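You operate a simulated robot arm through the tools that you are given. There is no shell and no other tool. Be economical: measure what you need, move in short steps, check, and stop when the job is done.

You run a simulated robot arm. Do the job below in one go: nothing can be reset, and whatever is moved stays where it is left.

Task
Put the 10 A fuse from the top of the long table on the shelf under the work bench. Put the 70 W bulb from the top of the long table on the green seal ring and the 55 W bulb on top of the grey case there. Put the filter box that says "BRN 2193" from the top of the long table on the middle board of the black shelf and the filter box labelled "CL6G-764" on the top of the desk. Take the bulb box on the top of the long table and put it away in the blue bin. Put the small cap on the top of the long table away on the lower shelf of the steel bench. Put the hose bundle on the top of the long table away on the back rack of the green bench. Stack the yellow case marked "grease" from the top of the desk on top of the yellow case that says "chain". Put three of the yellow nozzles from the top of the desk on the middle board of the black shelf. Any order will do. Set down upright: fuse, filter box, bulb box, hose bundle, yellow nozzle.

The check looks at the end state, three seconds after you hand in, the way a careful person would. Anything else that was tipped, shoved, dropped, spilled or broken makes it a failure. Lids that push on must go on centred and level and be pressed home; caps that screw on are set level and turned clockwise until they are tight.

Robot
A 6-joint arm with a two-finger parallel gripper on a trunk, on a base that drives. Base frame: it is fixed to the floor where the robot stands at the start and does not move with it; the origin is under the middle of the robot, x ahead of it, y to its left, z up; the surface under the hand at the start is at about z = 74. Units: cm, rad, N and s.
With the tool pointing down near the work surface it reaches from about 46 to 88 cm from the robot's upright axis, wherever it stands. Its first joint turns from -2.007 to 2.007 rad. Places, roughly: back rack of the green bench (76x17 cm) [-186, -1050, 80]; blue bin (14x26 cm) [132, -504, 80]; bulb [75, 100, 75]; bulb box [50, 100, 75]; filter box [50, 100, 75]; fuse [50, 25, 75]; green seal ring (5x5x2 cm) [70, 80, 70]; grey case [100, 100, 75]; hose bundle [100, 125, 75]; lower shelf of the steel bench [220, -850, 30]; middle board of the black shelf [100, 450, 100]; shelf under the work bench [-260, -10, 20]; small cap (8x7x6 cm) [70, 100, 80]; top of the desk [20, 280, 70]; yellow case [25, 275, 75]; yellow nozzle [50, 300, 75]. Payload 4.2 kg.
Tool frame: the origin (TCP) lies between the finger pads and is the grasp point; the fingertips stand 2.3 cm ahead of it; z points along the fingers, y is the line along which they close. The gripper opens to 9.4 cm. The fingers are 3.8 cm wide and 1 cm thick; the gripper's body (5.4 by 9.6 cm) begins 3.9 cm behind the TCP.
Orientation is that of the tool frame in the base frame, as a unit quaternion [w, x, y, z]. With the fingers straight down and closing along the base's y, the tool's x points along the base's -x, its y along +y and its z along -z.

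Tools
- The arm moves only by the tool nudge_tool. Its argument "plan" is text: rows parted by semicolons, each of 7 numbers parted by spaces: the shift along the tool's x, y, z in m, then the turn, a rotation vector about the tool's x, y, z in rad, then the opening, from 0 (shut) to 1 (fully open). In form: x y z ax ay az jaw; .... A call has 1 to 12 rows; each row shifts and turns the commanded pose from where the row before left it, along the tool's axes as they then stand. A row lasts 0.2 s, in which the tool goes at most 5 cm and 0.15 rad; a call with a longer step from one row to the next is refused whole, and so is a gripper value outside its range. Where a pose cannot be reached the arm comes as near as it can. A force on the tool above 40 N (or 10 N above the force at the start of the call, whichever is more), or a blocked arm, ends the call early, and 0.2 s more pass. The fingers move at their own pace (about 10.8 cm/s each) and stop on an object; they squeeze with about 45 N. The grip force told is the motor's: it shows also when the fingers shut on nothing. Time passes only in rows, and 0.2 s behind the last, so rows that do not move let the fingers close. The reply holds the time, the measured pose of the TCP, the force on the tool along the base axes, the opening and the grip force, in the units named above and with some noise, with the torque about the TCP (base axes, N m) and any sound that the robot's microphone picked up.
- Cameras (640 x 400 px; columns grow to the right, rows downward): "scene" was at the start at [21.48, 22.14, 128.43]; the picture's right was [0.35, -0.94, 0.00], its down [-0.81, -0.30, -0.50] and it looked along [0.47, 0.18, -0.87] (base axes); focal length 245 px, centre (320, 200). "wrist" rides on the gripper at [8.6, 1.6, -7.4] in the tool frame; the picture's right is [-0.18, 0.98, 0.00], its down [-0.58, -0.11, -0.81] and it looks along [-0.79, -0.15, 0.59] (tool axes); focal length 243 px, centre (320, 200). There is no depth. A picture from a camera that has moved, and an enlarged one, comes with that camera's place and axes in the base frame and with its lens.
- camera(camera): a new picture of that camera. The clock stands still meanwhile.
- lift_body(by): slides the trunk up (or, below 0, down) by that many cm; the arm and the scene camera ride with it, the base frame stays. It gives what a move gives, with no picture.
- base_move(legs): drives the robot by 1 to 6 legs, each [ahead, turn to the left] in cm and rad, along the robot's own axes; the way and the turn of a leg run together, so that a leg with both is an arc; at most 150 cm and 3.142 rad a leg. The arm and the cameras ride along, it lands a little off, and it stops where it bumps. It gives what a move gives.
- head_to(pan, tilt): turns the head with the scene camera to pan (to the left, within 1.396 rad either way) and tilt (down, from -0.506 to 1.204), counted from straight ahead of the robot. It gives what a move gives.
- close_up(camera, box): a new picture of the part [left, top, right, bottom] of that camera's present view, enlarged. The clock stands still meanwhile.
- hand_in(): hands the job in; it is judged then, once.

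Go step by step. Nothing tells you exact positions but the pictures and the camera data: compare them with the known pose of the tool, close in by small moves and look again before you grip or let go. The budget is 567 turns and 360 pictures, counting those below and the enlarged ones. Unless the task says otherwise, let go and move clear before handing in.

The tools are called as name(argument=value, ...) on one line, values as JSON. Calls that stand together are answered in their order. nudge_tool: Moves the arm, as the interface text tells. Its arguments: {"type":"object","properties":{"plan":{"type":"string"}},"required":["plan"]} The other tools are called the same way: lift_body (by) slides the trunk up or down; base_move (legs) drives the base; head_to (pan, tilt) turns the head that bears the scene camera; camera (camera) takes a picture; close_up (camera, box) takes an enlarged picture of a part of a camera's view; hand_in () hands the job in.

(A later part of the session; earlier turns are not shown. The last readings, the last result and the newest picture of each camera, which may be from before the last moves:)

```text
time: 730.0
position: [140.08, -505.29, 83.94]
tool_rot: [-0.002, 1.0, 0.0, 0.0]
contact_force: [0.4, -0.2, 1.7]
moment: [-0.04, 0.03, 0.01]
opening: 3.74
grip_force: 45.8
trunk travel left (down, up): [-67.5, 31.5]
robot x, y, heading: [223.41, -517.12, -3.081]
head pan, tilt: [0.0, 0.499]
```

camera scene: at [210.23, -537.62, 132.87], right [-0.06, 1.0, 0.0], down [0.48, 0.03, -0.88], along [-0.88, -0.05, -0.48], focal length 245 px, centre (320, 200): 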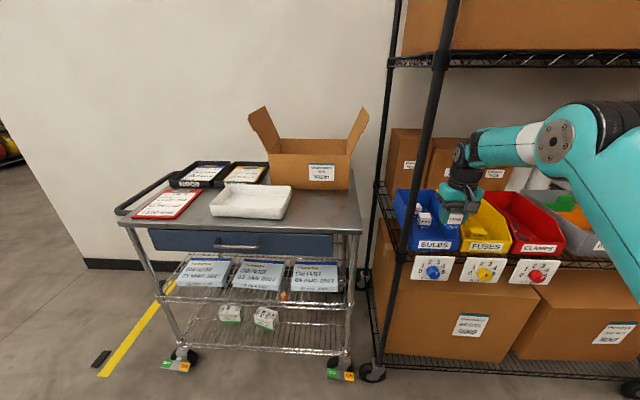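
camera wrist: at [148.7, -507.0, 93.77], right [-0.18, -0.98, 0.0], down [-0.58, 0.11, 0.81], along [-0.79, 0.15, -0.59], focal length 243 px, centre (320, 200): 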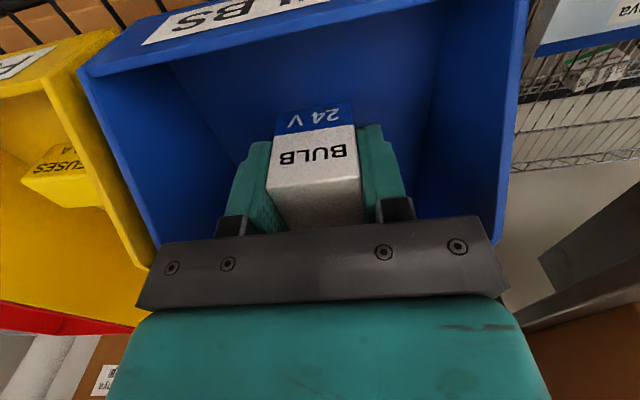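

nudge_tool(plan="0 0 0.003 0 0 0 0.3; 0 0 0.003 0 0 0 0.3; 0 0 0.003 0 0 0 0.3; 0 0 0 0 0 0 0.3")

close_up(camera="scene", box=[410, 190, 500, 260])

```text
time: 731.0
position: [140.11, -505.28, 83.41]
tool_rot: [-0.002, 1.0, 0.0, -0.004]
contact_force: [-1.4, 0.4, 35.5]
moment: [-0.12, 0.18, 0.14]
opening: 3.72
grip_force: 45.2
trunk travel left (down, up): [-67.5, 31.5]
robot x, y, heading: [223.0, -517.47, -3.08]
head pan, tilt: [0.0, 0.499]
```

```text
5.71 times, centred on (455, 225) of scene
camera zoom: at [200.31, -538.31, 132.91], right [-0.06, 1.0, 0.0], down [0.48, 0.03, -0.88], along [-0.88, -0.05, -0.48], focal length 1400 px, centre (-451, 57)
```

zoom: 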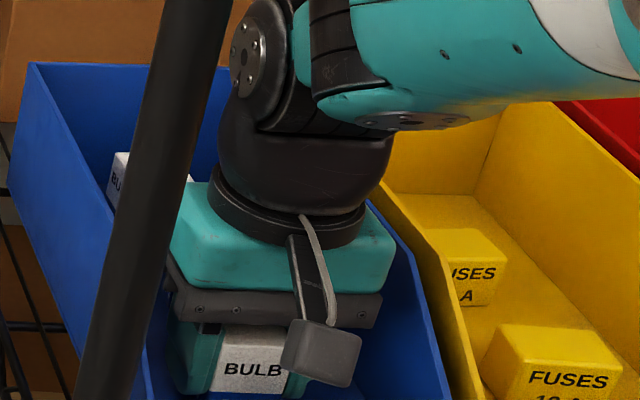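

nudge_tool(plan="0 0 -0.003 0 0 0 0.3; 0 0 0 0 0 0 0.42; 0 0 0 0 0 0 0.52; 0 0 0 0 0 0 0.52; 0 0 -0.03 0 0 0 0.52; 0 0 -0.04 0 0 0 0.52; 0 0 -0.04 0 0 0 0.52; 0 0 0 0 0 0 0.52")

camera(camera="wrist")

close_up(camera="scene", box=[370, 150, 530, 270])

```text
time: 732.8
position: [140.24, -505.15, 94.43]
tool_rot: [-0.002, 1.0, 0.0, 0.0]
contact_force: [0.1, -0.7, -0.6]
moment: [0.04, 0.01, -0.04]
opening: 4.85
grip_force: 0.0
trunk travel left (down, up): [-67.5, 31.5]
robot x, y, heading: [223.17, -517.29, -3.076]
head pan, tilt: [0.0, 0.499]
```

```text
107 pictures are left
camera wrist: at [148.89, -507.02, 101.72], right [-0.18, -0.98, 0.0], down [-0.58, 0.11, 0.81], along [-0.79, 0.15, -0.59], focal length 243 px, centre (320, 200)
```

wrist: 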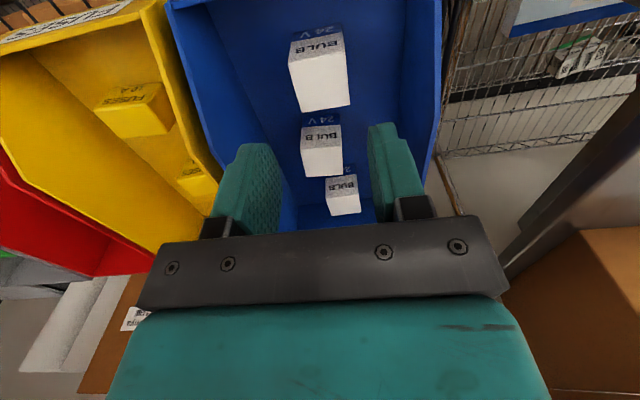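

```text
3.33 times, centred on (450, 210) of scene
camera zoom: at [200.16, -538.28, 132.87], right [-0.06, 1.0, 0.0], down [0.48, 0.03, -0.88], along [-0.88, -0.05, -0.48], focal length 816 px, centre (-113, 167)
```

zoom: 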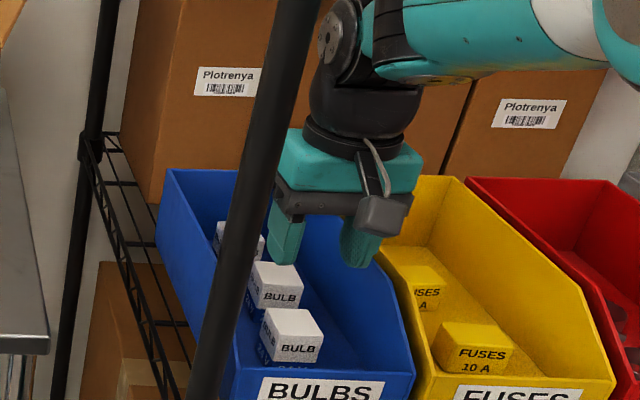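

Bulb box stands in the blue bin. Back out and, while here, look at the steel and green benches to choose grasps.

base_move(legs=[[-25, 0], [0, 1.5]])

head_to(pan=0.1, tilt=0.2)

camera(camera="scene")

head_to(pan=-0.6, tilt=0.2)

camera(camera="scene")

```text
time: 734.4
position: [161.02, -504.21, 94.27]
tool_rot: [-0.001, 1.0, 0.001, 0.0]
contact_force: [-0.5, 0.2, -0.4]
moment: [-0.03, -0.04, -0.03]
opening: 4.88
grip_force: 0.0
trunk travel left (down, up): [-67.5, 31.5]
robot x, y, heading: [243.69, -516.13, -3.08]
head pan, tilt: [0.0, 0.499]
stopped in leg 1: the robot was blocked; the commanded pose is now the measured one
```

```text
time: 735.2
position: [160.88, -504.21, 94.24]
tool_rot: [-0.001, 1.0, 0.001, 0.0]
contact_force: [0.4, -0.1, 0.1]
moment: [-0.01, 0.0, -0.01]
opening: 4.86
grip_force: 0.1
trunk travel left (down, up): [-67.5, 31.5]
robot x, y, heading: [244.18, -516.42, -3.081]
head pan, tilt: [0.099, 0.201]
```

```text
105 pictures are left
camera scene: at [220.93, -537.95, 135.63], right [-0.16, 0.99, 0.0], down [0.2, 0.03, -0.98], along [-0.97, -0.16, -0.2], focal length 245 px, centre (320, 200)
```

scene: 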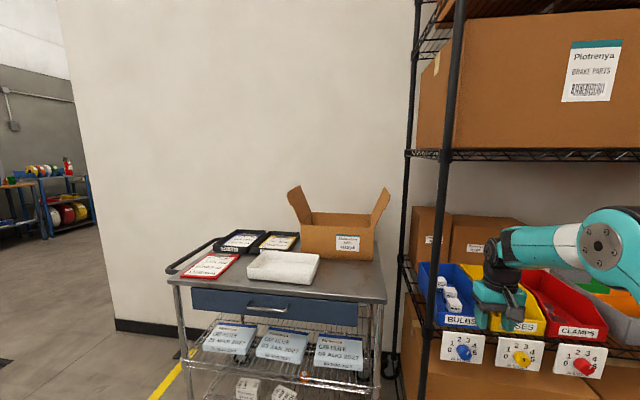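

```text
time: 736.3
position: [160.94, -504.1, 94.32]
tool_rot: [-0.002, 1.0, 0.001, 0.0]
contact_force: [0.4, 0.1, -0.3]
moment: [-0.01, -0.02, -0.04]
opening: 4.88
grip_force: 0.1
trunk travel left (down, up): [-67.5, 31.5]
robot x, y, heading: [244.4, -515.93, -3.077]
head pan, tilt: [-0.6, 0.201]
```

```text
104 pictures are left
camera scene: at [222.11, -531.68, 135.64], right [0.51, 0.86, 0.0], down [0.17, -0.1, -0.98], along [-0.84, 0.5, -0.2], focal length 245 px, centre (320, 200)
```

scene: 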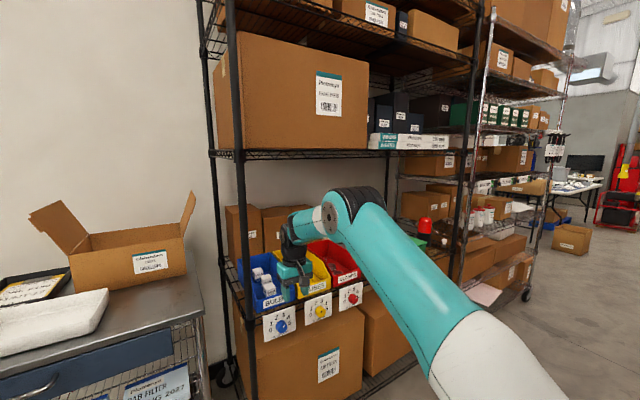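

nudge_tool(plan="0.035 0 -0.02 0 0 0 0.9; 0.04 0 -0.025 0 0 0 0.9; 0.04 0 -0.025 0 0 0 0.9; 0.04 0 -0.025 0 0 0 0.9; 0.04 0 -0.02 0 0 0 0.9; 0.03 0 0 0 0 0 0.9")

base_move(legs=[[8, 0], [0, 1.5]])

head_to(pan=0.0, tilt=0.2)

camera(camera="scene")

head_to(pan=1.39, tilt=0.6)

camera(camera="scene")

```text
time: 737.7
position: [183.42, -504.18, 106.11]
tool_rot: [-0.002, 1.0, 0.001, 0.001]
contact_force: [-1.5, -0.2, 0.5]
moment: [-0.02, -0.05, 0.02]
opening: 8.45
grip_force: 0.1
trunk travel left (down, up): [-67.5, 31.5]
robot x, y, heading: [244.08, -516.05, -3.079]
head pan, tilt: [-0.6, 0.201]
```

```text
time: 742.3
position: [219.06, -576.09, 106.16]
tool_rot: [-0.001, 0.735, 0.678, -0.001]
contact_force: [0.3, 0.0, -0.6]
moment: [0.02, 0.0, -0.01]
opening: 8.45
grip_force: 0.1
trunk travel left (down, up): [-67.5, 31.5]
robot x, y, heading: [236.41, -516.41, -1.59]
head pan, tilt: [-0.6, 0.201]
```

```text
time: 743.3
position: [219.03, -575.97, 106.08]
tool_rot: [-0.002, 0.735, 0.678, -0.001]
contact_force: [-0.1, -0.3, -0.6]
moment: [0.02, -0.01, 0.02]
opening: 8.43
grip_force: 0.1
trunk travel left (down, up): [-67.5, 31.5]
robot x, y, heading: [236.3, -516.45, -1.592]
head pan, tilt: [0.0, 0.201]
```

```text
103 pictures are left
camera scene: at [255.15, -541.43, 135.64], right [-1.0, 0.02, 0.0], down [0.0, 0.2, -0.98], along [-0.02, -0.98, -0.2], focal length 245 px, centre (320, 200)
```

scene: 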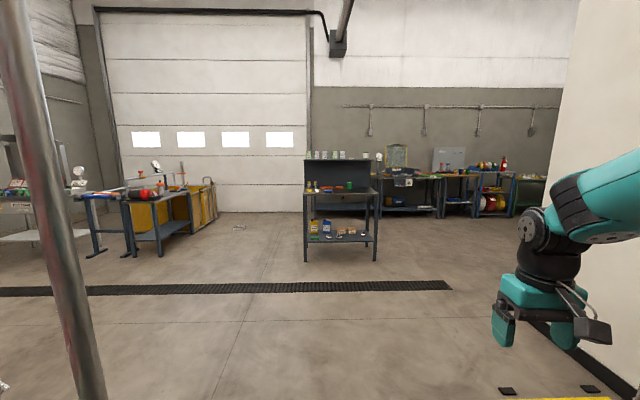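

```text
time: 744.9
position: [219.19, -576.07, 106.13]
tool_rot: [-0.002, 0.736, 0.677, -0.002]
contact_force: [-0.2, 0.6, -0.3]
moment: [0.03, -0.04, 0.0]
opening: 8.44
grip_force: 0.0
trunk travel left (down, up): [-67.5, 31.5]
robot x, y, heading: [235.9, -516.39, -1.591]
head pan, tilt: [1.389, 0.6]
```

```text
102 pictures are left
camera scene: at [264.0, -533.89, 131.96], right [-0.2, -0.98, 0.0], down [-0.55, 0.11, -0.83], along [0.81, -0.17, -0.56], focal length 245 px, centre (320, 200)
```

scene: 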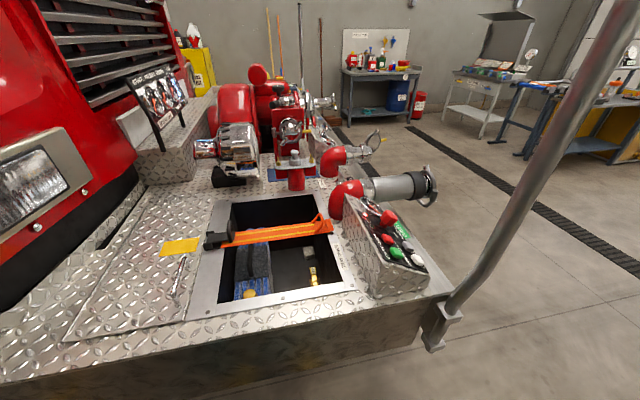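

head_to(pan=-0.25, tilt=0.2)

close_up(camera="scene", box=[180, 130, 340, 270])

close_up(camera="scene", box=[300, 120, 500, 245])

```text
time: 746.6
position: [219.19, -576.18, 106.08]
tool_rot: [-0.001, 0.736, 0.677, 0.0]
contact_force: [-0.1, 0.3, -0.3]
moment: [0.01, -0.01, 0.03]
opening: 8.48
grip_force: 0.0
trunk travel left (down, up): [-67.5, 31.5]
robot x, y, heading: [235.96, -516.72, -1.59]
head pan, tilt: [-0.25, 0.201]
```

```text
2.86 times, centred on (260, 200) of scene
camera zoom: at [252.86, -541.1, 135.64], right [-0.96, 0.27, 0.0], down [0.05, 0.19, -0.98], along [-0.26, -0.94, -0.2], focal length 700 px, centre (491, 200)
```

zoom: 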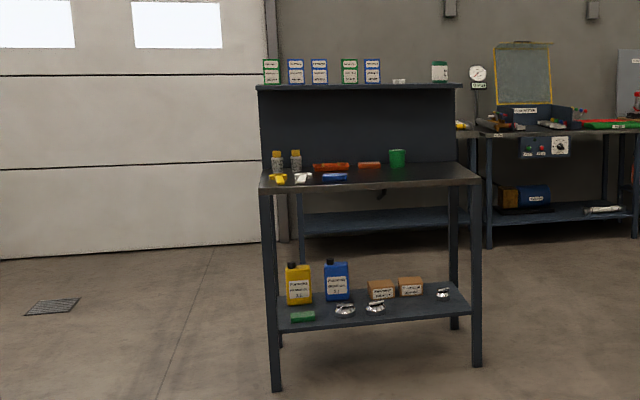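

```text
3.20 times, centred on (400, 182) of scene
camera zoom: at [252.86, -541.1, 135.64], right [-0.96, 0.27, 0.0], down [0.05, 0.19, -0.98], along [-0.26, -0.94, -0.2], focal length 784 px, centre (64, 256)
```

zoom: 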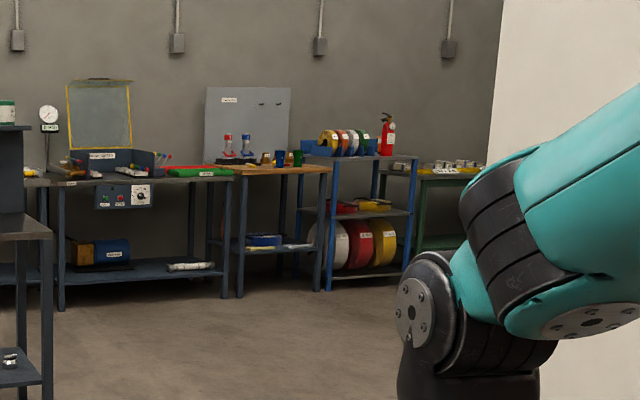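

Now I know the target shelves. Flip the wrist back to the forward-pointing attitude (camera on top) here in free space.

nudge_tool(plan="0 0 0 0 0 0.1428 0.9; 0 0 0 0 0 0.1428 0.9; 0 0 0 0 0 0.1428 0.9; 0 0 0 0 0 0.1428 0.9; 0 0 0 0 0 0.1428 0.9; 0 0 0 0 0 0.1428 0.9; 0 0 0 0 0 0.1428 0.9; 0 0 0 0 0 0.1428 0.9; 0 0 0 0 0 0.1428 0.9; 0 0 0 0 0 0.1428 0.9; 0 0 0 0 0 0.1428 0.9")

nudge_tool(plan="0 0 0 0 0 0.1428 0.9; 0 0 0 0 0 0.1428 0.9; 0 0 0 0 0 0.1428 0.9; 0 0 0 0 0 0.1428 0.9; 0 0 0 0 0 0.1428 0.9; 0 0 0 0 0 0.1428 0.9; 0 0 0 0 0 0.1428 0.9; 0 0 0 0 0 0.1428 0.9; 0 0 0 0 0 0.1428 0.9; 0 0 0 0 0 0.1428 0.9")

nudge_tool(plan="0.02 0 0 0 0.1237 0 0.9; 0.02 0 0.002 0 0.1237 0 0.9; 0.02 0 0.005 0 0.1237 0 0.9; 0.019 0 0.007 0 0.1237 0 0.9; 0.018 0 0.01 0 0.1237 0 0.9; 0.016 0 0.012 0 0.1237 0 0.9; 0.015 0 0.013 0 0.1237 0 0.9; 0.013 0 0.015 0 0.1237 0 0.9; 0 0 0 0 0 0 0.9")

camera(camera="scene")

```text
time: 749.0
position: [219.12, -576.11, 105.97]
tool_rot: [-0.001, 0.999, -0.043, -0.002]
contact_force: [-0.1, 0.1, -0.7]
moment: [0.01, 0.02, 0.0]
opening: 8.45
grip_force: 0.1
trunk travel left (down, up): [-67.5, 31.5]
robot x, y, heading: [236.14, -516.75, -1.59]
head pan, tilt: [-0.25, 0.201]
```

```text
time: 751.2
position: [219.19, -576.01, 106.12]
tool_rot: [0.001, 0.728, -0.685, -0.001]
contact_force: [0.6, 0.4, 1.1]
moment: [0.02, 0.01, 0.0]
opening: 8.45
grip_force: 0.1
trunk travel left (down, up): [-67.5, 31.5]
robot x, y, heading: [236.25, -516.73, -1.586]
head pan, tilt: [-0.25, 0.201]
```

```text
time: 753.2
position: [220.07, -592.09, 106.1]
tool_rot: [0.327, 0.641, -0.603, 0.344]
contact_force: [0.5, 0.1, 0.5]
moment: [-0.02, 0.02, 0.01]
opening: 8.45
grip_force: 0.1
trunk travel left (down, up): [-67.5, 31.5]
robot x, y, heading: [236.28, -516.73, -1.59]
head pan, tilt: [-0.25, 0.201]
```

```text
99 pictures are left
camera scene: at [252.86, -541.09, 135.64], right [-0.96, 0.27, 0.0], down [0.05, 0.19, -0.98], along [-0.26, -0.94, -0.2], focal length 245 px, centre (320, 200)
```

scene: 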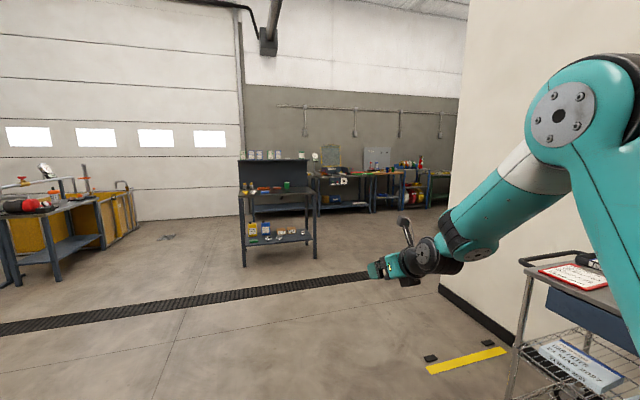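

base_move(legs=[[120, 0], [0, -3.05], [75, 0]])

head_to(pan=0.0, tilt=0.3)

camera(camera="scene")

```text
time: 770.0
position: [238.78, -486.8, 106.11]
tool_rot: [-0.358, 0.574, 0.667, 0.311]
contact_force: [-0.5, -0.5, -0.6]
moment: [-0.01, -0.02, 0.03]
opening: 8.46
grip_force: 0.1
trunk travel left (down, up): [-67.5, 31.5]
robot x, y, heading: [228.99, -563.0, 1.634]
head pan, tilt: [-0.25, 0.201]
```

```text
time: 770.8
position: [238.73, -486.88, 106.21]
tool_rot: [-0.359, 0.574, 0.667, 0.311]
contact_force: [0.7, -0.4, 0.6]
moment: [0.02, -0.01, -0.01]
opening: 8.46
grip_force: 0.0
trunk travel left (down, up): [-67.5, 31.5]
robot x, y, heading: [229.28, -563.52, 1.636]
head pan, tilt: [0.0, 0.3]
```

```text
98 pictures are left
camera scene: at [208.24, -540.05, 134.71], right [1.0, 0.07, 0.0], down [0.02, -0.29, -0.96], along [-0.06, 0.95, -0.3], focal length 245 px, centre (320, 200)
```

scene: 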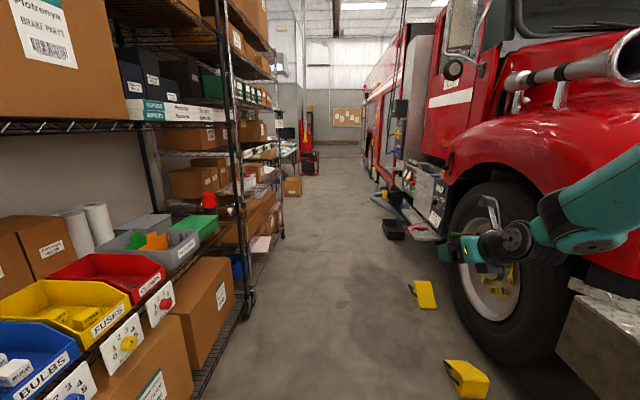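

base_move(legs=[[0, 0.11], [135, 0], [0, -0.17], [125, 0], [125, 0]])

camera(camera="scene")

```text
time: 790.4
position: [223.0, -108.8, 106.07]
tool_rot: [-0.348, 0.596, 0.647, 0.323]
contact_force: [-0.3, -0.9, 0.0]
moment: [0.01, 0.0, -0.04]
opening: 8.48
grip_force: 0.0
trunk travel left (down, up): [-67.5, 31.5]
robot x, y, heading: [208.53, -184.49, 1.568]
head pan, tilt: [0.0, 0.3]
```

```text
97 pictures are left
camera scene: at [188.96, -160.0, 134.71], right [1.0, 0.0, 0.0], down [0.0, -0.3, -0.96], along [0.0, 0.96, -0.3], focal length 245 px, centre (320, 200)
```

scene: 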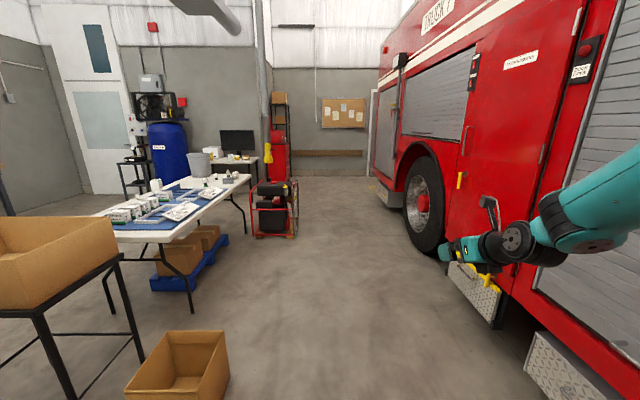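

base_move(legs=[[0, 1.338], [127, 0], [127, 0], [0, -1.144]])

camera(camera="scene")

```text
time: 808.9
position: [-35.99, -48.2, 106.16]
tool_rot: [-0.376, 0.536, 0.699, 0.29]
contact_force: [0.0, 0.1, 0.7]
moment: [0.0, 0.0, -0.01]
opening: 8.47
grip_force: 0.0
trunk travel left (down, up): [-67.5, 31.5]
robot x, y, heading: [-36.73, -125.29, 1.752]
head pan, tilt: [0.0, 0.3]
```

```text
96 pictures are left
camera scene: at [-60.19, -104.67, 134.71], right [0.98, 0.18, 0.0], down [0.05, -0.29, -0.96], along [-0.17, 0.94, -0.3], focal length 245 px, centre (320, 200)
```

scene: 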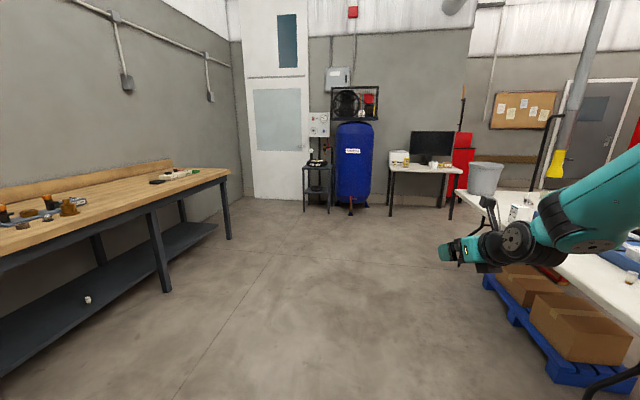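

base_move(legs=[[0, 0.02], [121, 0], [122, 0], [0, -1.772], [65, 0]])

head_to(pan=0.0, tilt=0.75)

camera(camera="wrist")

camera(camera="scene")

```text
time: 828.8
position: [55.54, 98.22, 106.2]
tool_rot: [-0.015, 0.88, 0.031, 0.475]
contact_force: [-0.3, -0.6, -0.3]
moment: [0.01, 0.03, 0.01]
opening: 8.48
grip_force: 0.0
trunk travel left (down, up): [-67.5, 31.5]
robot x, y, heading: [-20.11, 114.14, -0.016]
head pan, tilt: [0.0, 0.3]
```

```text
time: 829.7
position: [55.62, 98.33, 106.1]
tool_rot: [-0.015, 0.879, 0.031, 0.475]
contact_force: [0.3, -1.6, 0.8]
moment: [0.02, 0.03, -0.02]
opening: 8.45
grip_force: 0.1
trunk travel left (down, up): [-67.5, 31.5]
robot x, y, heading: [-19.9, 113.44, -0.007]
head pan, tilt: [0.0, 0.75]
```

```text
95 pictures are left
camera wrist: at [54.35, 96.44, 117.34], right [-0.03, -0.99, -0.15], down [-1.0, 0.04, -0.04], along [0.05, 0.15, -0.99], focal length 243 px, centre (320, 200)
```

wrist: 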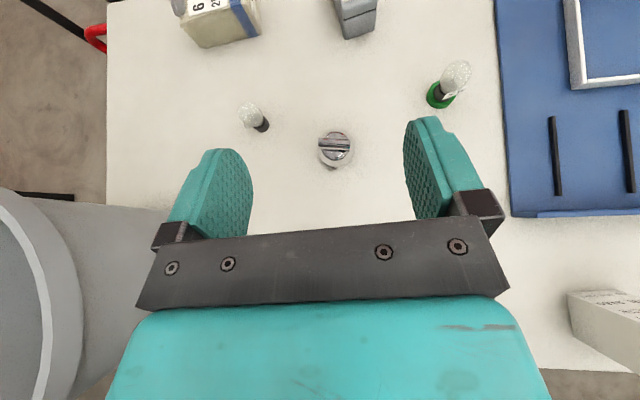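

```text
94 pictures are left
camera scene: at [3.83, 132.94, 130.68], right [-0.01, -1.0, 0.0], down [-0.68, 0.01, -0.73], along [0.73, -0.01, -0.68], focal length 245 px, centre (320, 200)
```

scene: 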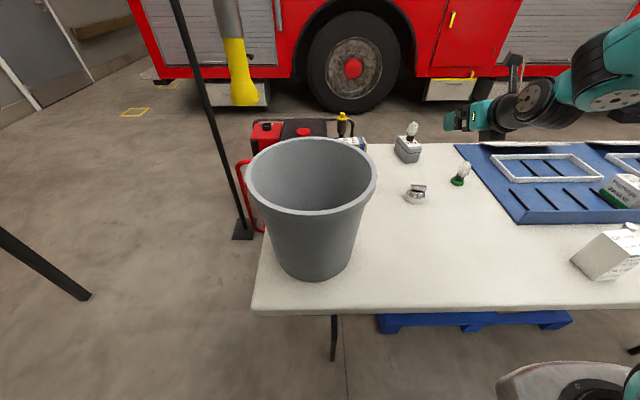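

close_up(camera="wrist", box=[270, 100, 400, 200])

close_up(camera="scene", box=[380, 165, 460, 215])

```text
4.00 times, centred on (335, 150) of wrist
camera zoom: at [54.35, 96.44, 117.34], right [-0.03, -0.99, -0.15], down [-1.0, 0.04, -0.04], along [0.05, 0.15, -0.99], focal length 970 px, centre (260, 400)
```

zoom: 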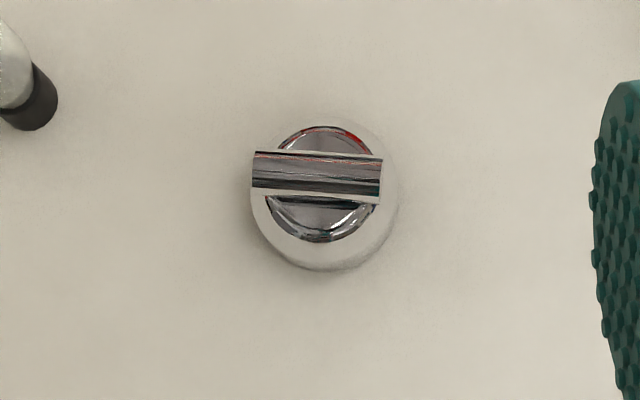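

```text
8.00 times, centred on (420, 190) of scene
camera zoom: at [3.83, 132.94, 130.68], right [-0.01, -1.0, 0.0], down [-0.68, 0.01, -0.73], along [0.73, -0.01, -0.68], focal length 1959 px, centre (-480, 280)
```

zoom: 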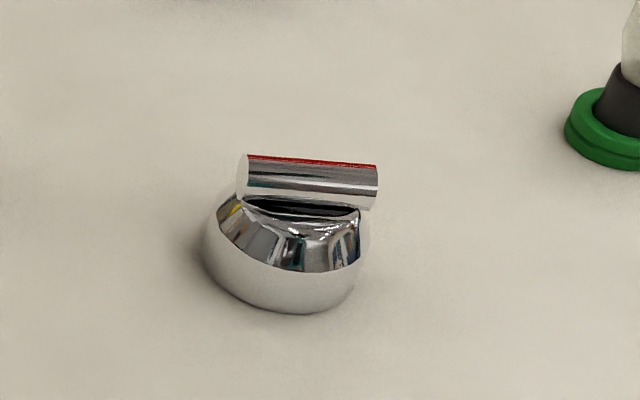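

base_move(legs=[[10, 0]])

nudge_tool(plan="-0.0408 -0.0023 0.0113 0 0 0 1; -0.0408 -0.0023 0.0113 0 0 0 1; -0.0408 -0.0023 0.0113 0 0 0 1; -0.0408 -0.0023 0.0113 0 0 0 1; -0.0408 -0.0023 0.0113 0 0 0 1; -0.0408 -0.0023 0.0113 0 0 0 1; 0 0 0 0 0 0 1")

camera(camera="wrist")

```text
time: 830.8
position: [65.77, 98.02, 106.16]
tool_rot: [-0.015, 0.879, 0.031, 0.475]
contact_force: [-0.2, 0.1, 0.3]
moment: [0.02, 0.04, -0.02]
opening: 8.45
grip_force: 0.1
trunk travel left (down, up): [-67.5, 31.5]
robot x, y, heading: [-9.27, 113.37, -0.011]
head pan, tilt: [0.0, 0.75]
```

```text
time: 832.4
position: [58.18, 98.79, 81.83]
tool_rot: [-0.015, 0.879, 0.031, 0.475]
contact_force: [0.0, 0.3, -0.1]
moment: [-0.03, -0.03, -0.01]
opening: 9.38
grip_force: 0.1
trunk travel left (down, up): [-67.5, 31.5]
robot x, y, heading: [-9.52, 113.5, -0.016]
head pan, tilt: [0.0, 0.75]
```

```text
91 pictures are left
camera wrist: at [56.81, 97.1, 92.96], right [-0.03, -0.99, -0.15], down [-1.0, 0.04, -0.04], along [0.05, 0.15, -0.99], focal length 243 px, centre (320, 200)
```

wrist: 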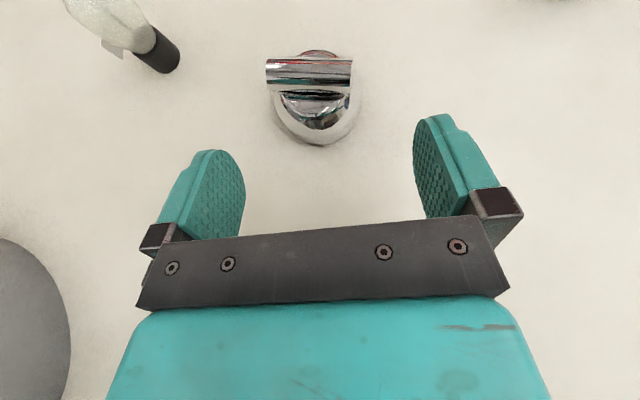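

nudge_tool(plan="-0.0008 -0.0007 0.0287 0 0 0 1; -0.0008 -0.0007 0.0287 0 0 0 1; -0.0008 -0.0007 0.0287 0 0 0 1; 0 0 0 0 0 0 1")

camera(camera="wrist")

close_up(camera="scene", box=[360, 150, 520, 250])

```text
time: 833.4
position: [64.96, 99.43, 76.86]
tool_rot: [-0.015, 0.88, 0.031, 0.475]
contact_force: [0.6, -0.5, 0.5]
moment: [0.02, -0.03, 0.0]
opening: 9.37
grip_force: 0.0
trunk travel left (down, up): [-67.5, 31.5]
robot x, y, heading: [-9.63, 113.47, -0.019]
head pan, tilt: [0.0, 0.75]
```

```text
90 pictures are left
camera wrist: at [63.67, 97.75, 88.06], right [-0.03, -0.99, -0.15], down [-1.0, 0.04, -0.04], along [0.05, 0.15, -0.99], focal length 243 px, centre (320, 200)
```

wrist: 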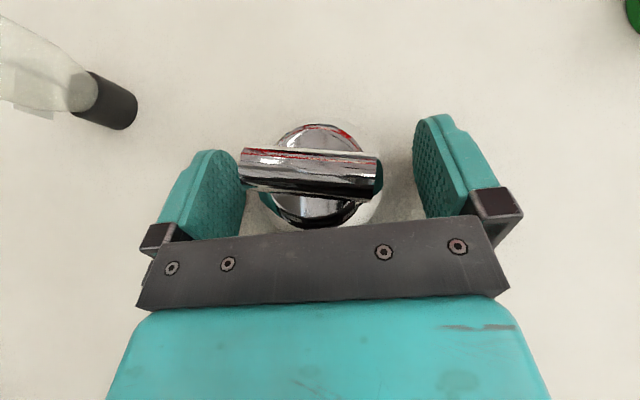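

```text
4.00 times, centred on (440, 200) of scene
camera zoom: at [13.96, 132.8, 130.68], right [-0.01, -1.0, 0.0], down [-0.68, 0.01, -0.73], along [0.73, -0.01, -0.68], focal length 980 px, centre (-160, 200)
```

zoom: 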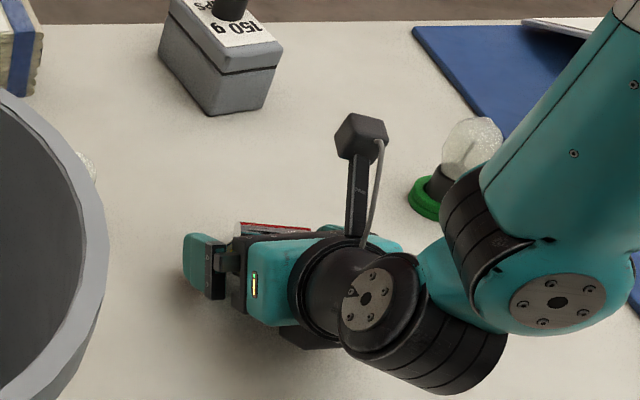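

nudge_tool(plan="0 0 0 0 0 0 0.8; 0 0 0 0 0 0 0.65; 0 0 0 0 0 0 0.5; 0 0 0 0 0 0 0.5; 0 0 0 0 0 0 0.5")

nudge_tool(plan="0.0167 0 -0.011 0 0 0 0.5; 0.0333 0 -0.0221 0 0 0 0.5; 0.0375 0 -0.0249 0 0 0 0.5; 0.0375 0 -0.0249 0 0 0 0.5; 0.0375 0 -0.0249 0 0 0 0.5; 0.0375 0 -0.0249 0 0 0 0.5; 0 0 0 0 0 0 0.5")

camera(camera="wrist")

camera(camera="scene")

```text
time: 834.6
position: [65.0, 99.55, 76.73]
tool_rot: [-0.015, 0.879, 0.031, 0.475]
contact_force: [0.3, 0.3, 0.6]
moment: [-0.08, -0.02, 0.02]
opening: 6.9
grip_force: 44.5
trunk travel left (down, up): [-67.5, 31.5]
robot x, y, heading: [-9.96, 113.25, -0.013]
head pan, tilt: [0.0, 0.75]
```

```text
time: 836.2
position: [65.1, 99.6, 100.96]
tool_rot: [-0.015, 0.88, 0.031, 0.474]
contact_force: [0.6, -0.3, -2.2]
moment: [-0.01, 0.03, -0.02]
opening: 6.91
grip_force: 44.7
trunk travel left (down, up): [-67.5, 31.5]
robot x, y, heading: [-10.07, 113.49, -0.014]
head pan, tilt: [0.0, 0.75]
```

```text
88 pictures are left
camera wrist: at [63.75, 97.83, 112.12], right [-0.03, -0.99, -0.15], down [-1.0, 0.04, -0.04], along [0.05, 0.15, -0.99], focal length 243 px, centre (320, 200)
```

wrist: 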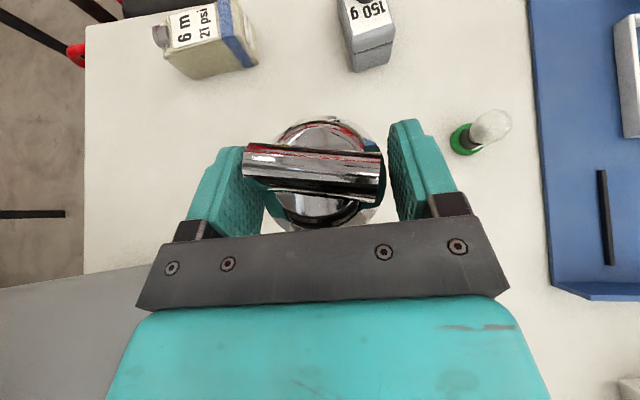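

```text
87 pictures are left
camera scene: at [13.98, 132.8, 130.67], right [-0.01, -1.0, 0.0], down [-0.68, 0.01, -0.73], along [0.73, -0.01, -0.68], focal length 245 px, centre (320, 200)
```

scene: 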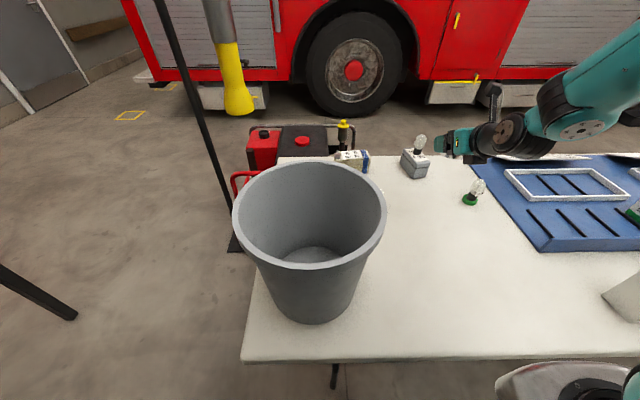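

Cap held; bulbs are intact. Drive the known route toward the steel bench.

base_move(legs=[[-70, 0], [0, -1.386], [121, 0], [121, 0], [0, 1.19]])

```text
time: 857.8
position: [21.8, -155.81, 100.87]
tool_rot: [0.044, 0.877, -0.078, 0.473]
contact_force: [-0.3, -0.7, -3.2]
moment: [0.01, 0.03, -0.03]
opening: 6.22
grip_force: 45.1
trunk travel left (down, up): [-67.5, 31.5]
robot x, y, heading: [-47.25, -124.21, -0.262]
head pan, tilt: [0.0, 0.75]
```

camera(camera="wrist")

```text
86 pictures are left
camera wrist: at [20.12, -157.18, 112.1], right [-0.28, -0.95, -0.15], down [-0.96, 0.29, -0.04], along [0.08, 0.13, -0.99], focal length 243 px, centre (320, 200)
```

wrist: 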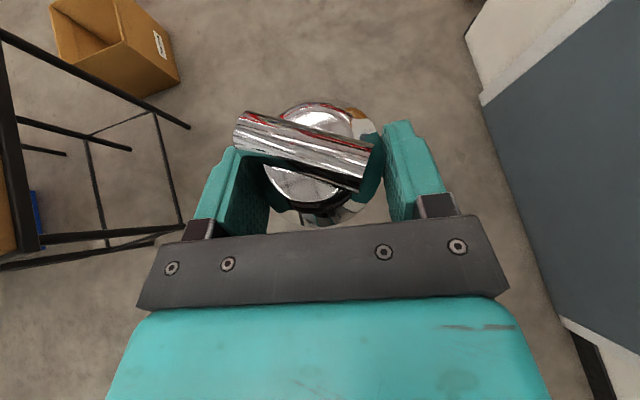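

The cap has crept forward in the grip; I'll set it down on the free floor here and take it by its crossbar instead. First lower the trunk.

lift_body(by=-40)

lift_body(by=-27)

close_up(camera="wrist", box=[200, 80, 440, 260])

camera(camera="scene")

```text
time: 861.6
position: [21.78, -155.76, 60.88]
tool_rot: [0.044, 0.877, -0.078, 0.473]
contact_force: [-0.1, -0.3, -1.4]
moment: [-0.02, -0.01, -0.02]
opening: 6.18
grip_force: 45.0
trunk travel left (down, up): [-27.5, 71.5]
robot x, y, heading: [-47.38, -123.92, -0.262]
head pan, tilt: [0.0, 0.75]
```

```text
time: 864.4
position: [21.72, -155.75, 34.0]
tool_rot: [0.044, 0.877, -0.079, 0.473]
contact_force: [1.2, -0.4, -1.6]
moment: [-0.02, 0.01, 0.02]
opening: 6.18
grip_force: 45.3
trunk travel left (down, up): [-0.5, 98.5]
robot x, y, heading: [-47.58, -123.66, -0.259]
head pan, tilt: [0.0, 0.75]
```

```text
2.22 times, centred on (320, 170) of wrist
camera zoom: at [20.11, -157.18, 45.11], right [-0.28, -0.95, -0.15], down [-0.96, 0.29, -0.04], along [0.08, 0.13, -0.99], focal length 539 px, centre (320, 267)
```

zoom: 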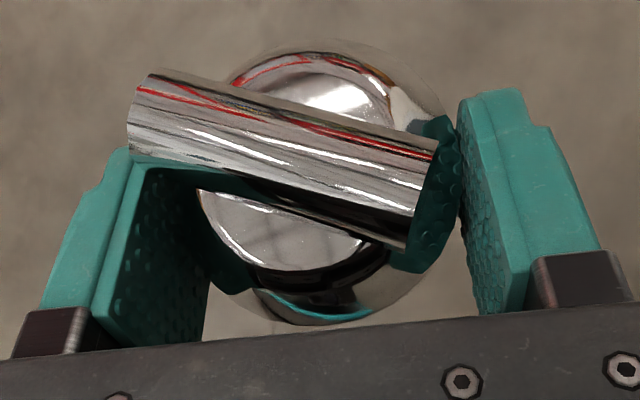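

```text
84 pictures are left
camera scene: at [-19.55, -111.02, 63.68], right [-0.26, -0.97, 0.0], down [-0.66, 0.18, -0.73], along [0.71, -0.19, -0.68], focal length 245 px, centre (320, 200)
```

scene: 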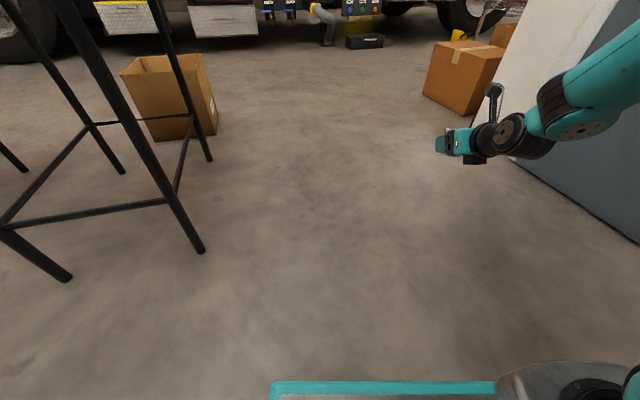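

nudge_tool(plan="-0.0375 0 0.0249 0 0 0 0.5; -0.0375 0 0.0249 0 0 0 0.5; -0.0375 0 0.0249 0 0 0 0.5; -0.0375 0 0.0249 0 0 0 0.5; -0.0375 0 0.0249 0 0 0 0.5; -0.0333 0 0.0221 0 0 0 0.5; 0 0 0 0 0 0 0.5")

camera(camera="wrist")

```text
time: 866.0
position: [21.85, -156.03, 7.27]
tool_rot: [0.044, 0.876, -0.078, 0.473]
contact_force: [-0.8, -0.3, -2.0]
moment: [-0.01, 0.07, -0.01]
opening: 6.18
grip_force: 45.4
trunk travel left (down, up): [-0.5, 98.5]
robot x, y, heading: [-47.22, -123.8, -0.263]
head pan, tilt: [0.0, 0.75]
```

```text
83 pictures are left
camera wrist: at [20.21, -157.3, 18.46], right [-0.28, -0.95, -0.15], down [-0.96, 0.29, -0.04], along [0.08, 0.13, -0.99], focal length 243 px, centre (320, 200)
```

wrist: 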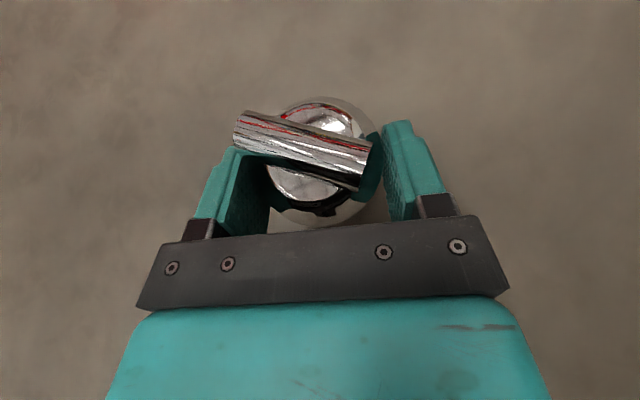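

nudge_tool(plan="-0.0125 0 0.0083 0 0 0 0.5; -0.0084 0 0.0055 0 0 0 0.5; -0.0042 0 0.0028 0 0 0 0.5; -0.0033 0 0.0022 0 0 0 0.5; -0.0033 0 0.0022 0 0 0 0.5; -0.0025 0 0.0017 0 0 0 0.5; 0 0 0 0 0 0 0.5")

```text
time: 867.6
position: [22.0, -155.89, 3.28]
tool_rot: [0.044, 0.876, -0.079, 0.473]
contact_force: [0.1, 0.4, -1.3]
moment: [0.01, 0.03, 0.01]
opening: 6.17
grip_force: 45.1
trunk travel left (down, up): [-0.5, 98.5]
robot x, y, heading: [-47.16, -123.81, -0.259]
head pan, tilt: [0.0, 0.75]
```

nudge_tool(plan="-0.0017 0 0.0011 0 0 0 0.5; -0.0017 0 0.0011 0 0 0 0.5; -0.0017 0 0.0011 0 0 0 0.5; 0 0 0 0 0 0 0.5")

close_up(camera="scene", box=[380, 120, 540, 240])

```text
time: 868.6
position: [22.02, -155.78, 2.92]
tool_rot: [0.044, 0.876, -0.079, 0.475]
contact_force: [-3.5, 1.6, 13.3]
moment: [0.48, -0.12, 0.01]
opening: 6.18
grip_force: 44.7
trunk travel left (down, up): [-0.5, 98.5]
robot x, y, heading: [-47.44, -124.1, -0.264]
head pan, tilt: [0.0, 0.75]
```

```text
3.33 times, centred on (460, 180) of scene
camera zoom: at [-19.58, -111.01, 63.71], right [-0.26, -0.97, 0.0], down [-0.66, 0.18, -0.73], along [0.71, -0.19, -0.68], focal length 816 px, centre (-147, 267)
```

zoom: 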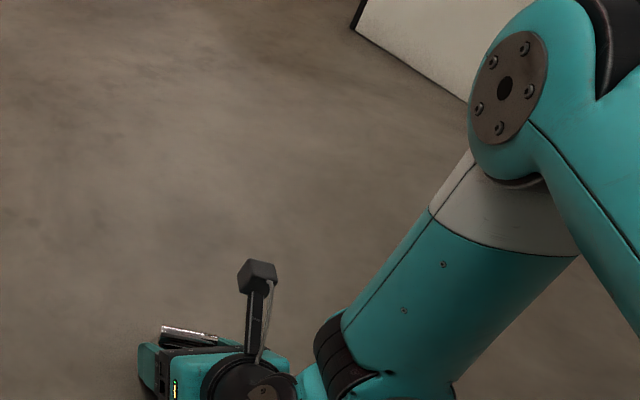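

Contact with the floor. Release and withdraw.

nudge_tool(plan="0 0 0 0 0 0 0.75; 0 0 0 0 0 0 1; 0 0 0 0 0 0 1; -0.008 0 -0.0125 0 0 0 1; -0.0165 0 -0.025 0 0 0 1; -0.0165 0 -0.025 0 0 0 1; -0.0165 0 -0.025 0 0 0 1; 0.025 0 -0.0166 0 0 0 1; 0.0333 0 -0.0221 0 0 0 1; 0 0 0 0 0 0 1")

camera(camera="wrist")

close_up(camera="scene", box=[380, 170, 480, 245])

```text
time: 870.8
position: [11.5, -154.09, 9.98]
tool_rot: [0.044, 0.877, -0.079, 0.472]
contact_force: [1.3, -0.7, -0.4]
moment: [0.01, 0.01, 0.02]
opening: 9.44
grip_force: 0.1
trunk travel left (down, up): [-0.5, 98.5]
robot x, y, heading: [-47.81, -123.68, -0.265]
head pan, tilt: [0.0, 0.75]
```

```text
81 pictures are left
camera wrist: at [9.86, -155.46, 21.08], right [-0.28, -0.95, -0.15], down [-0.96, 0.29, -0.04], along [0.08, 0.13, -0.99], focal length 243 px, centre (320, 200)
```

wrist: 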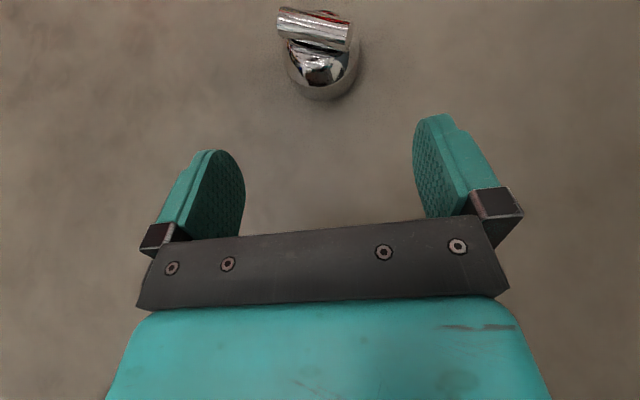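

```text
5.33 times, centred on (430, 208) of scene
camera zoom: at [-19.56, -111.02, 63.67], right [-0.26, -0.97, 0.0], down [-0.66, 0.18, -0.73], along [0.71, -0.19, -0.68], focal length 1306 px, centre (-267, 160)
```

zoom: 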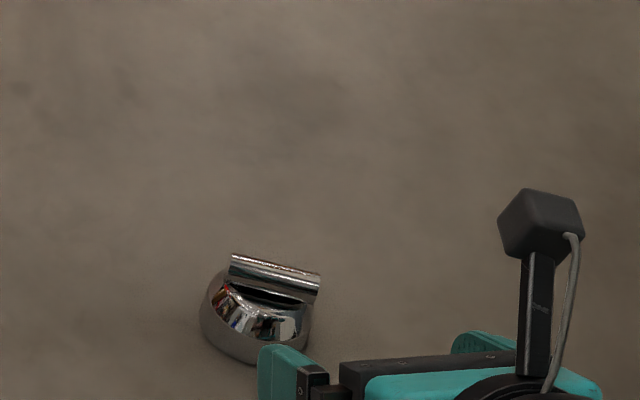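

The cap stands upright on the floor; its crossbar points about 56°. I change to a straight-down hand and will grip across the bar.

nudge_tool(plan="0.0333 0 -0.0221 0 -0.1237 0 1; 0.0333 0 -0.0221 0 -0.1237 0 1; 0.02 0 -0.025 0 -0.1237 0 1; 0 0 0 0 -0.1237 0 1; 0 0 0 0 -0.1237 0 1; 0 0 0 0 -0.1237 0 1; 0 0 0 0 -0.1237 0 1; 0 0 0 0 -0.1237 0 1; 0 0 0 0 0 0 1")

nudge_tool(plan="0 0 0 0 0 -0.14 0.8; 0 0 0 0 0 -0.14 0.8; 0 0 0 0 0 -0.14 0.8; 0 0 0 0 0 -0.14 0.8; 0 0 0 0 0 -0.14 0.8; 0 0 0 0 0 -0.14 0.8; 0 0 0 0 0 -0.14 0.8; 0 0 0 0 0 -0.14 0.8; 0 0 0 0 0 0 0.8")

camera(camera="wrist")

camera(camera="scene")

```text
time: 872.8
position: [11.86, -154.09, 20.78]
tool_rot: [0.003, 0.996, -0.09, -0.001]
contact_force: [0.4, -0.6, 0.2]
moment: [0.02, -0.02, -0.01]
opening: 9.37
grip_force: 0.1
trunk travel left (down, up): [-0.5, 98.5]
robot x, y, heading: [-47.24, -124.12, -0.264]
head pan, tilt: [0.0, 0.75]
```

```text
time: 874.8
position: [11.84, -153.98, 20.95]
tool_rot: [0.001, 0.891, 0.454, -0.002]
contact_force: [-0.1, 0.7, -0.4]
moment: [-0.02, 0.02, -0.03]
opening: 7.52
grip_force: 0.1
trunk travel left (down, up): [-0.5, 98.5]
robot x, y, heading: [-47.32, -123.85, -0.263]
head pan, tilt: [0.0, 0.75]
```

```text
79 pictures are left
camera wrist: at [18.27, -148.06, 28.18], right [0.69, -0.73, 0.0], down [-0.43, -0.4, 0.81], along [-0.59, -0.55, -0.59], focal length 243 px, centre (320, 200)
```

wrist: 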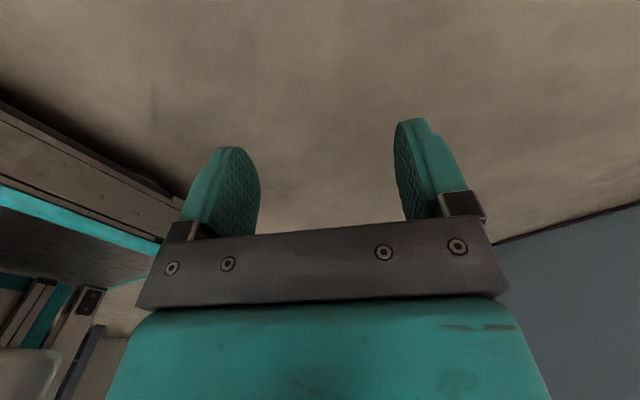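

```text
78 pictures are left
camera scene: at [-19.56, -111.02, 63.67], right [-0.26, -0.97, 0.0], down [-0.66, 0.18, -0.73], along [0.71, -0.19, -0.68], focal length 245 px, centre (320, 200)
```

scene: 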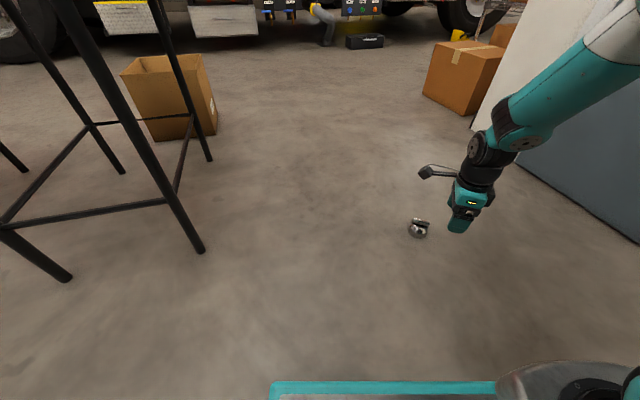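

nudge_tool(plan="0.016 0.0357 0 0 0 0 0.6; 0.016 0.0357 0 0 0 0 0.6; 0.016 0.0357 0 0 0 -0.03 0.6; 0 0 0.035 0 0 0 0.6; 0 0 0.025 0 0 0 0.6; 0 0 0 0 0 0 0.6")

camera(camera="wrist")

close_up(camera="scene", box=[370, 180, 490, 270])

```text
time: 876.2
position: [23.33, -156.65, 14.69]
tool_rot: [0.0, 0.885, 0.466, -0.002]
contact_force: [1.1, 0.4, 0.6]
moment: [0.01, 0.03, 0.01]
opening: 5.65
grip_force: 0.1
trunk travel left (down, up): [-0.5, 98.5]
robot x, y, heading: [-46.9, -123.62, -0.261]
head pan, tilt: [0.0, 0.75]
```

```text
77 pictures are left
camera wrist: at [29.54, -150.53, 21.97], right [0.71, -0.71, 0.0], down [-0.42, -0.42, 0.81], along [-0.57, -0.57, -0.59], focal length 243 px, centre (320, 200)
```

wrist: 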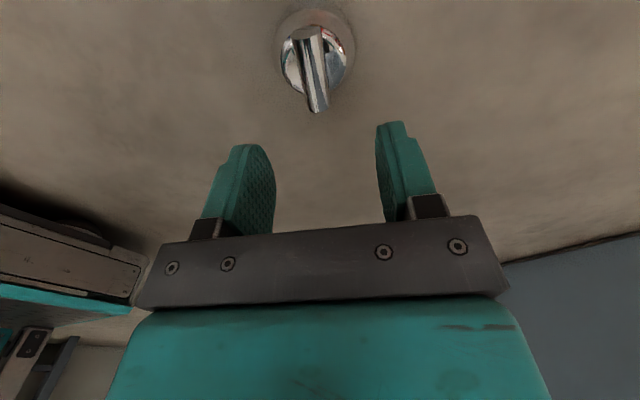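

```text
4.44 times, centred on (430, 225) of scene
camera zoom: at [-19.56, -111.02, 63.67], right [-0.26, -0.97, 0.0], down [-0.66, 0.18, -0.73], along [0.71, -0.19, -0.68], focal length 1088 px, centre (-169, 89)
```

zoom: 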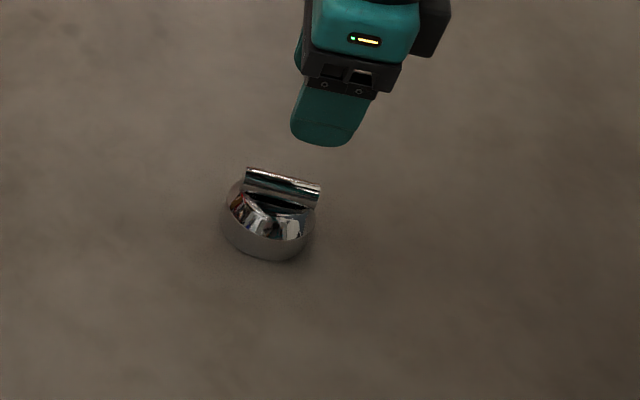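

nudge_tool(plan="0 -0.004 0.03 0 0 0.1 0.5; 0 0 0.03 0 0 0 0.5; 0 0 0.015 0 0 0 0.5; 0 0 0 0 0 0 0.5")

camera(camera="wrist")

close_up(camera="scene", box=[370, 180, 490, 270])

```text
time: 877.2
position: [22.86, -156.34, 7.3]
tool_rot: [0.001, 0.907, 0.421, -0.002]
contact_force: [0.4, -0.1, -0.3]
moment: [-0.01, 0.04, -0.02]
opening: 4.71
grip_force: 0.1
trunk travel left (down, up): [-0.5, 98.5]
robot x, y, heading: [-47.38, -123.67, -0.259]
head pan, tilt: [0.0, 0.75]
```

```text
75 pictures are left
camera wrist: at [29.7, -150.84, 14.55], right [0.63, -0.78, 0.0], down [-0.46, -0.37, 0.81], along [-0.63, -0.51, -0.59], focal length 243 px, centre (320, 200)
```

wrist: 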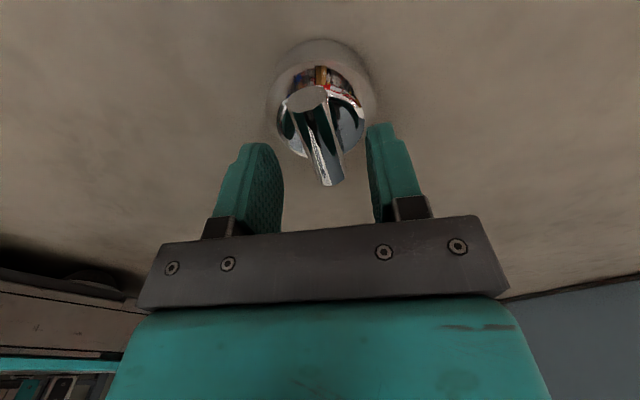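

```text
4.44 times, centred on (430, 225) of scene
camera zoom: at [-19.56, -111.02, 63.67], right [-0.26, -0.97, 0.0], down [-0.66, 0.18, -0.73], along [0.71, -0.19, -0.68], focal length 1088 px, centre (-169, 89)
```

zoom: 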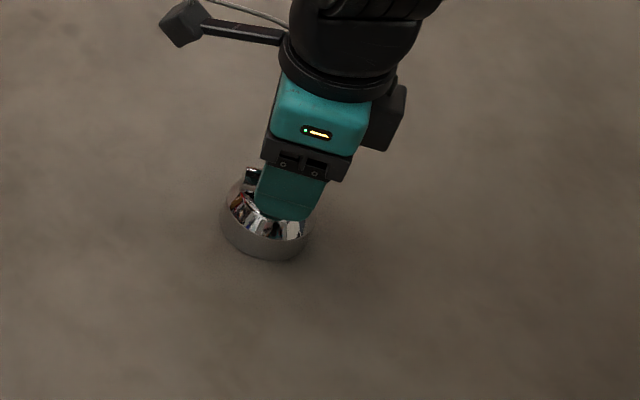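

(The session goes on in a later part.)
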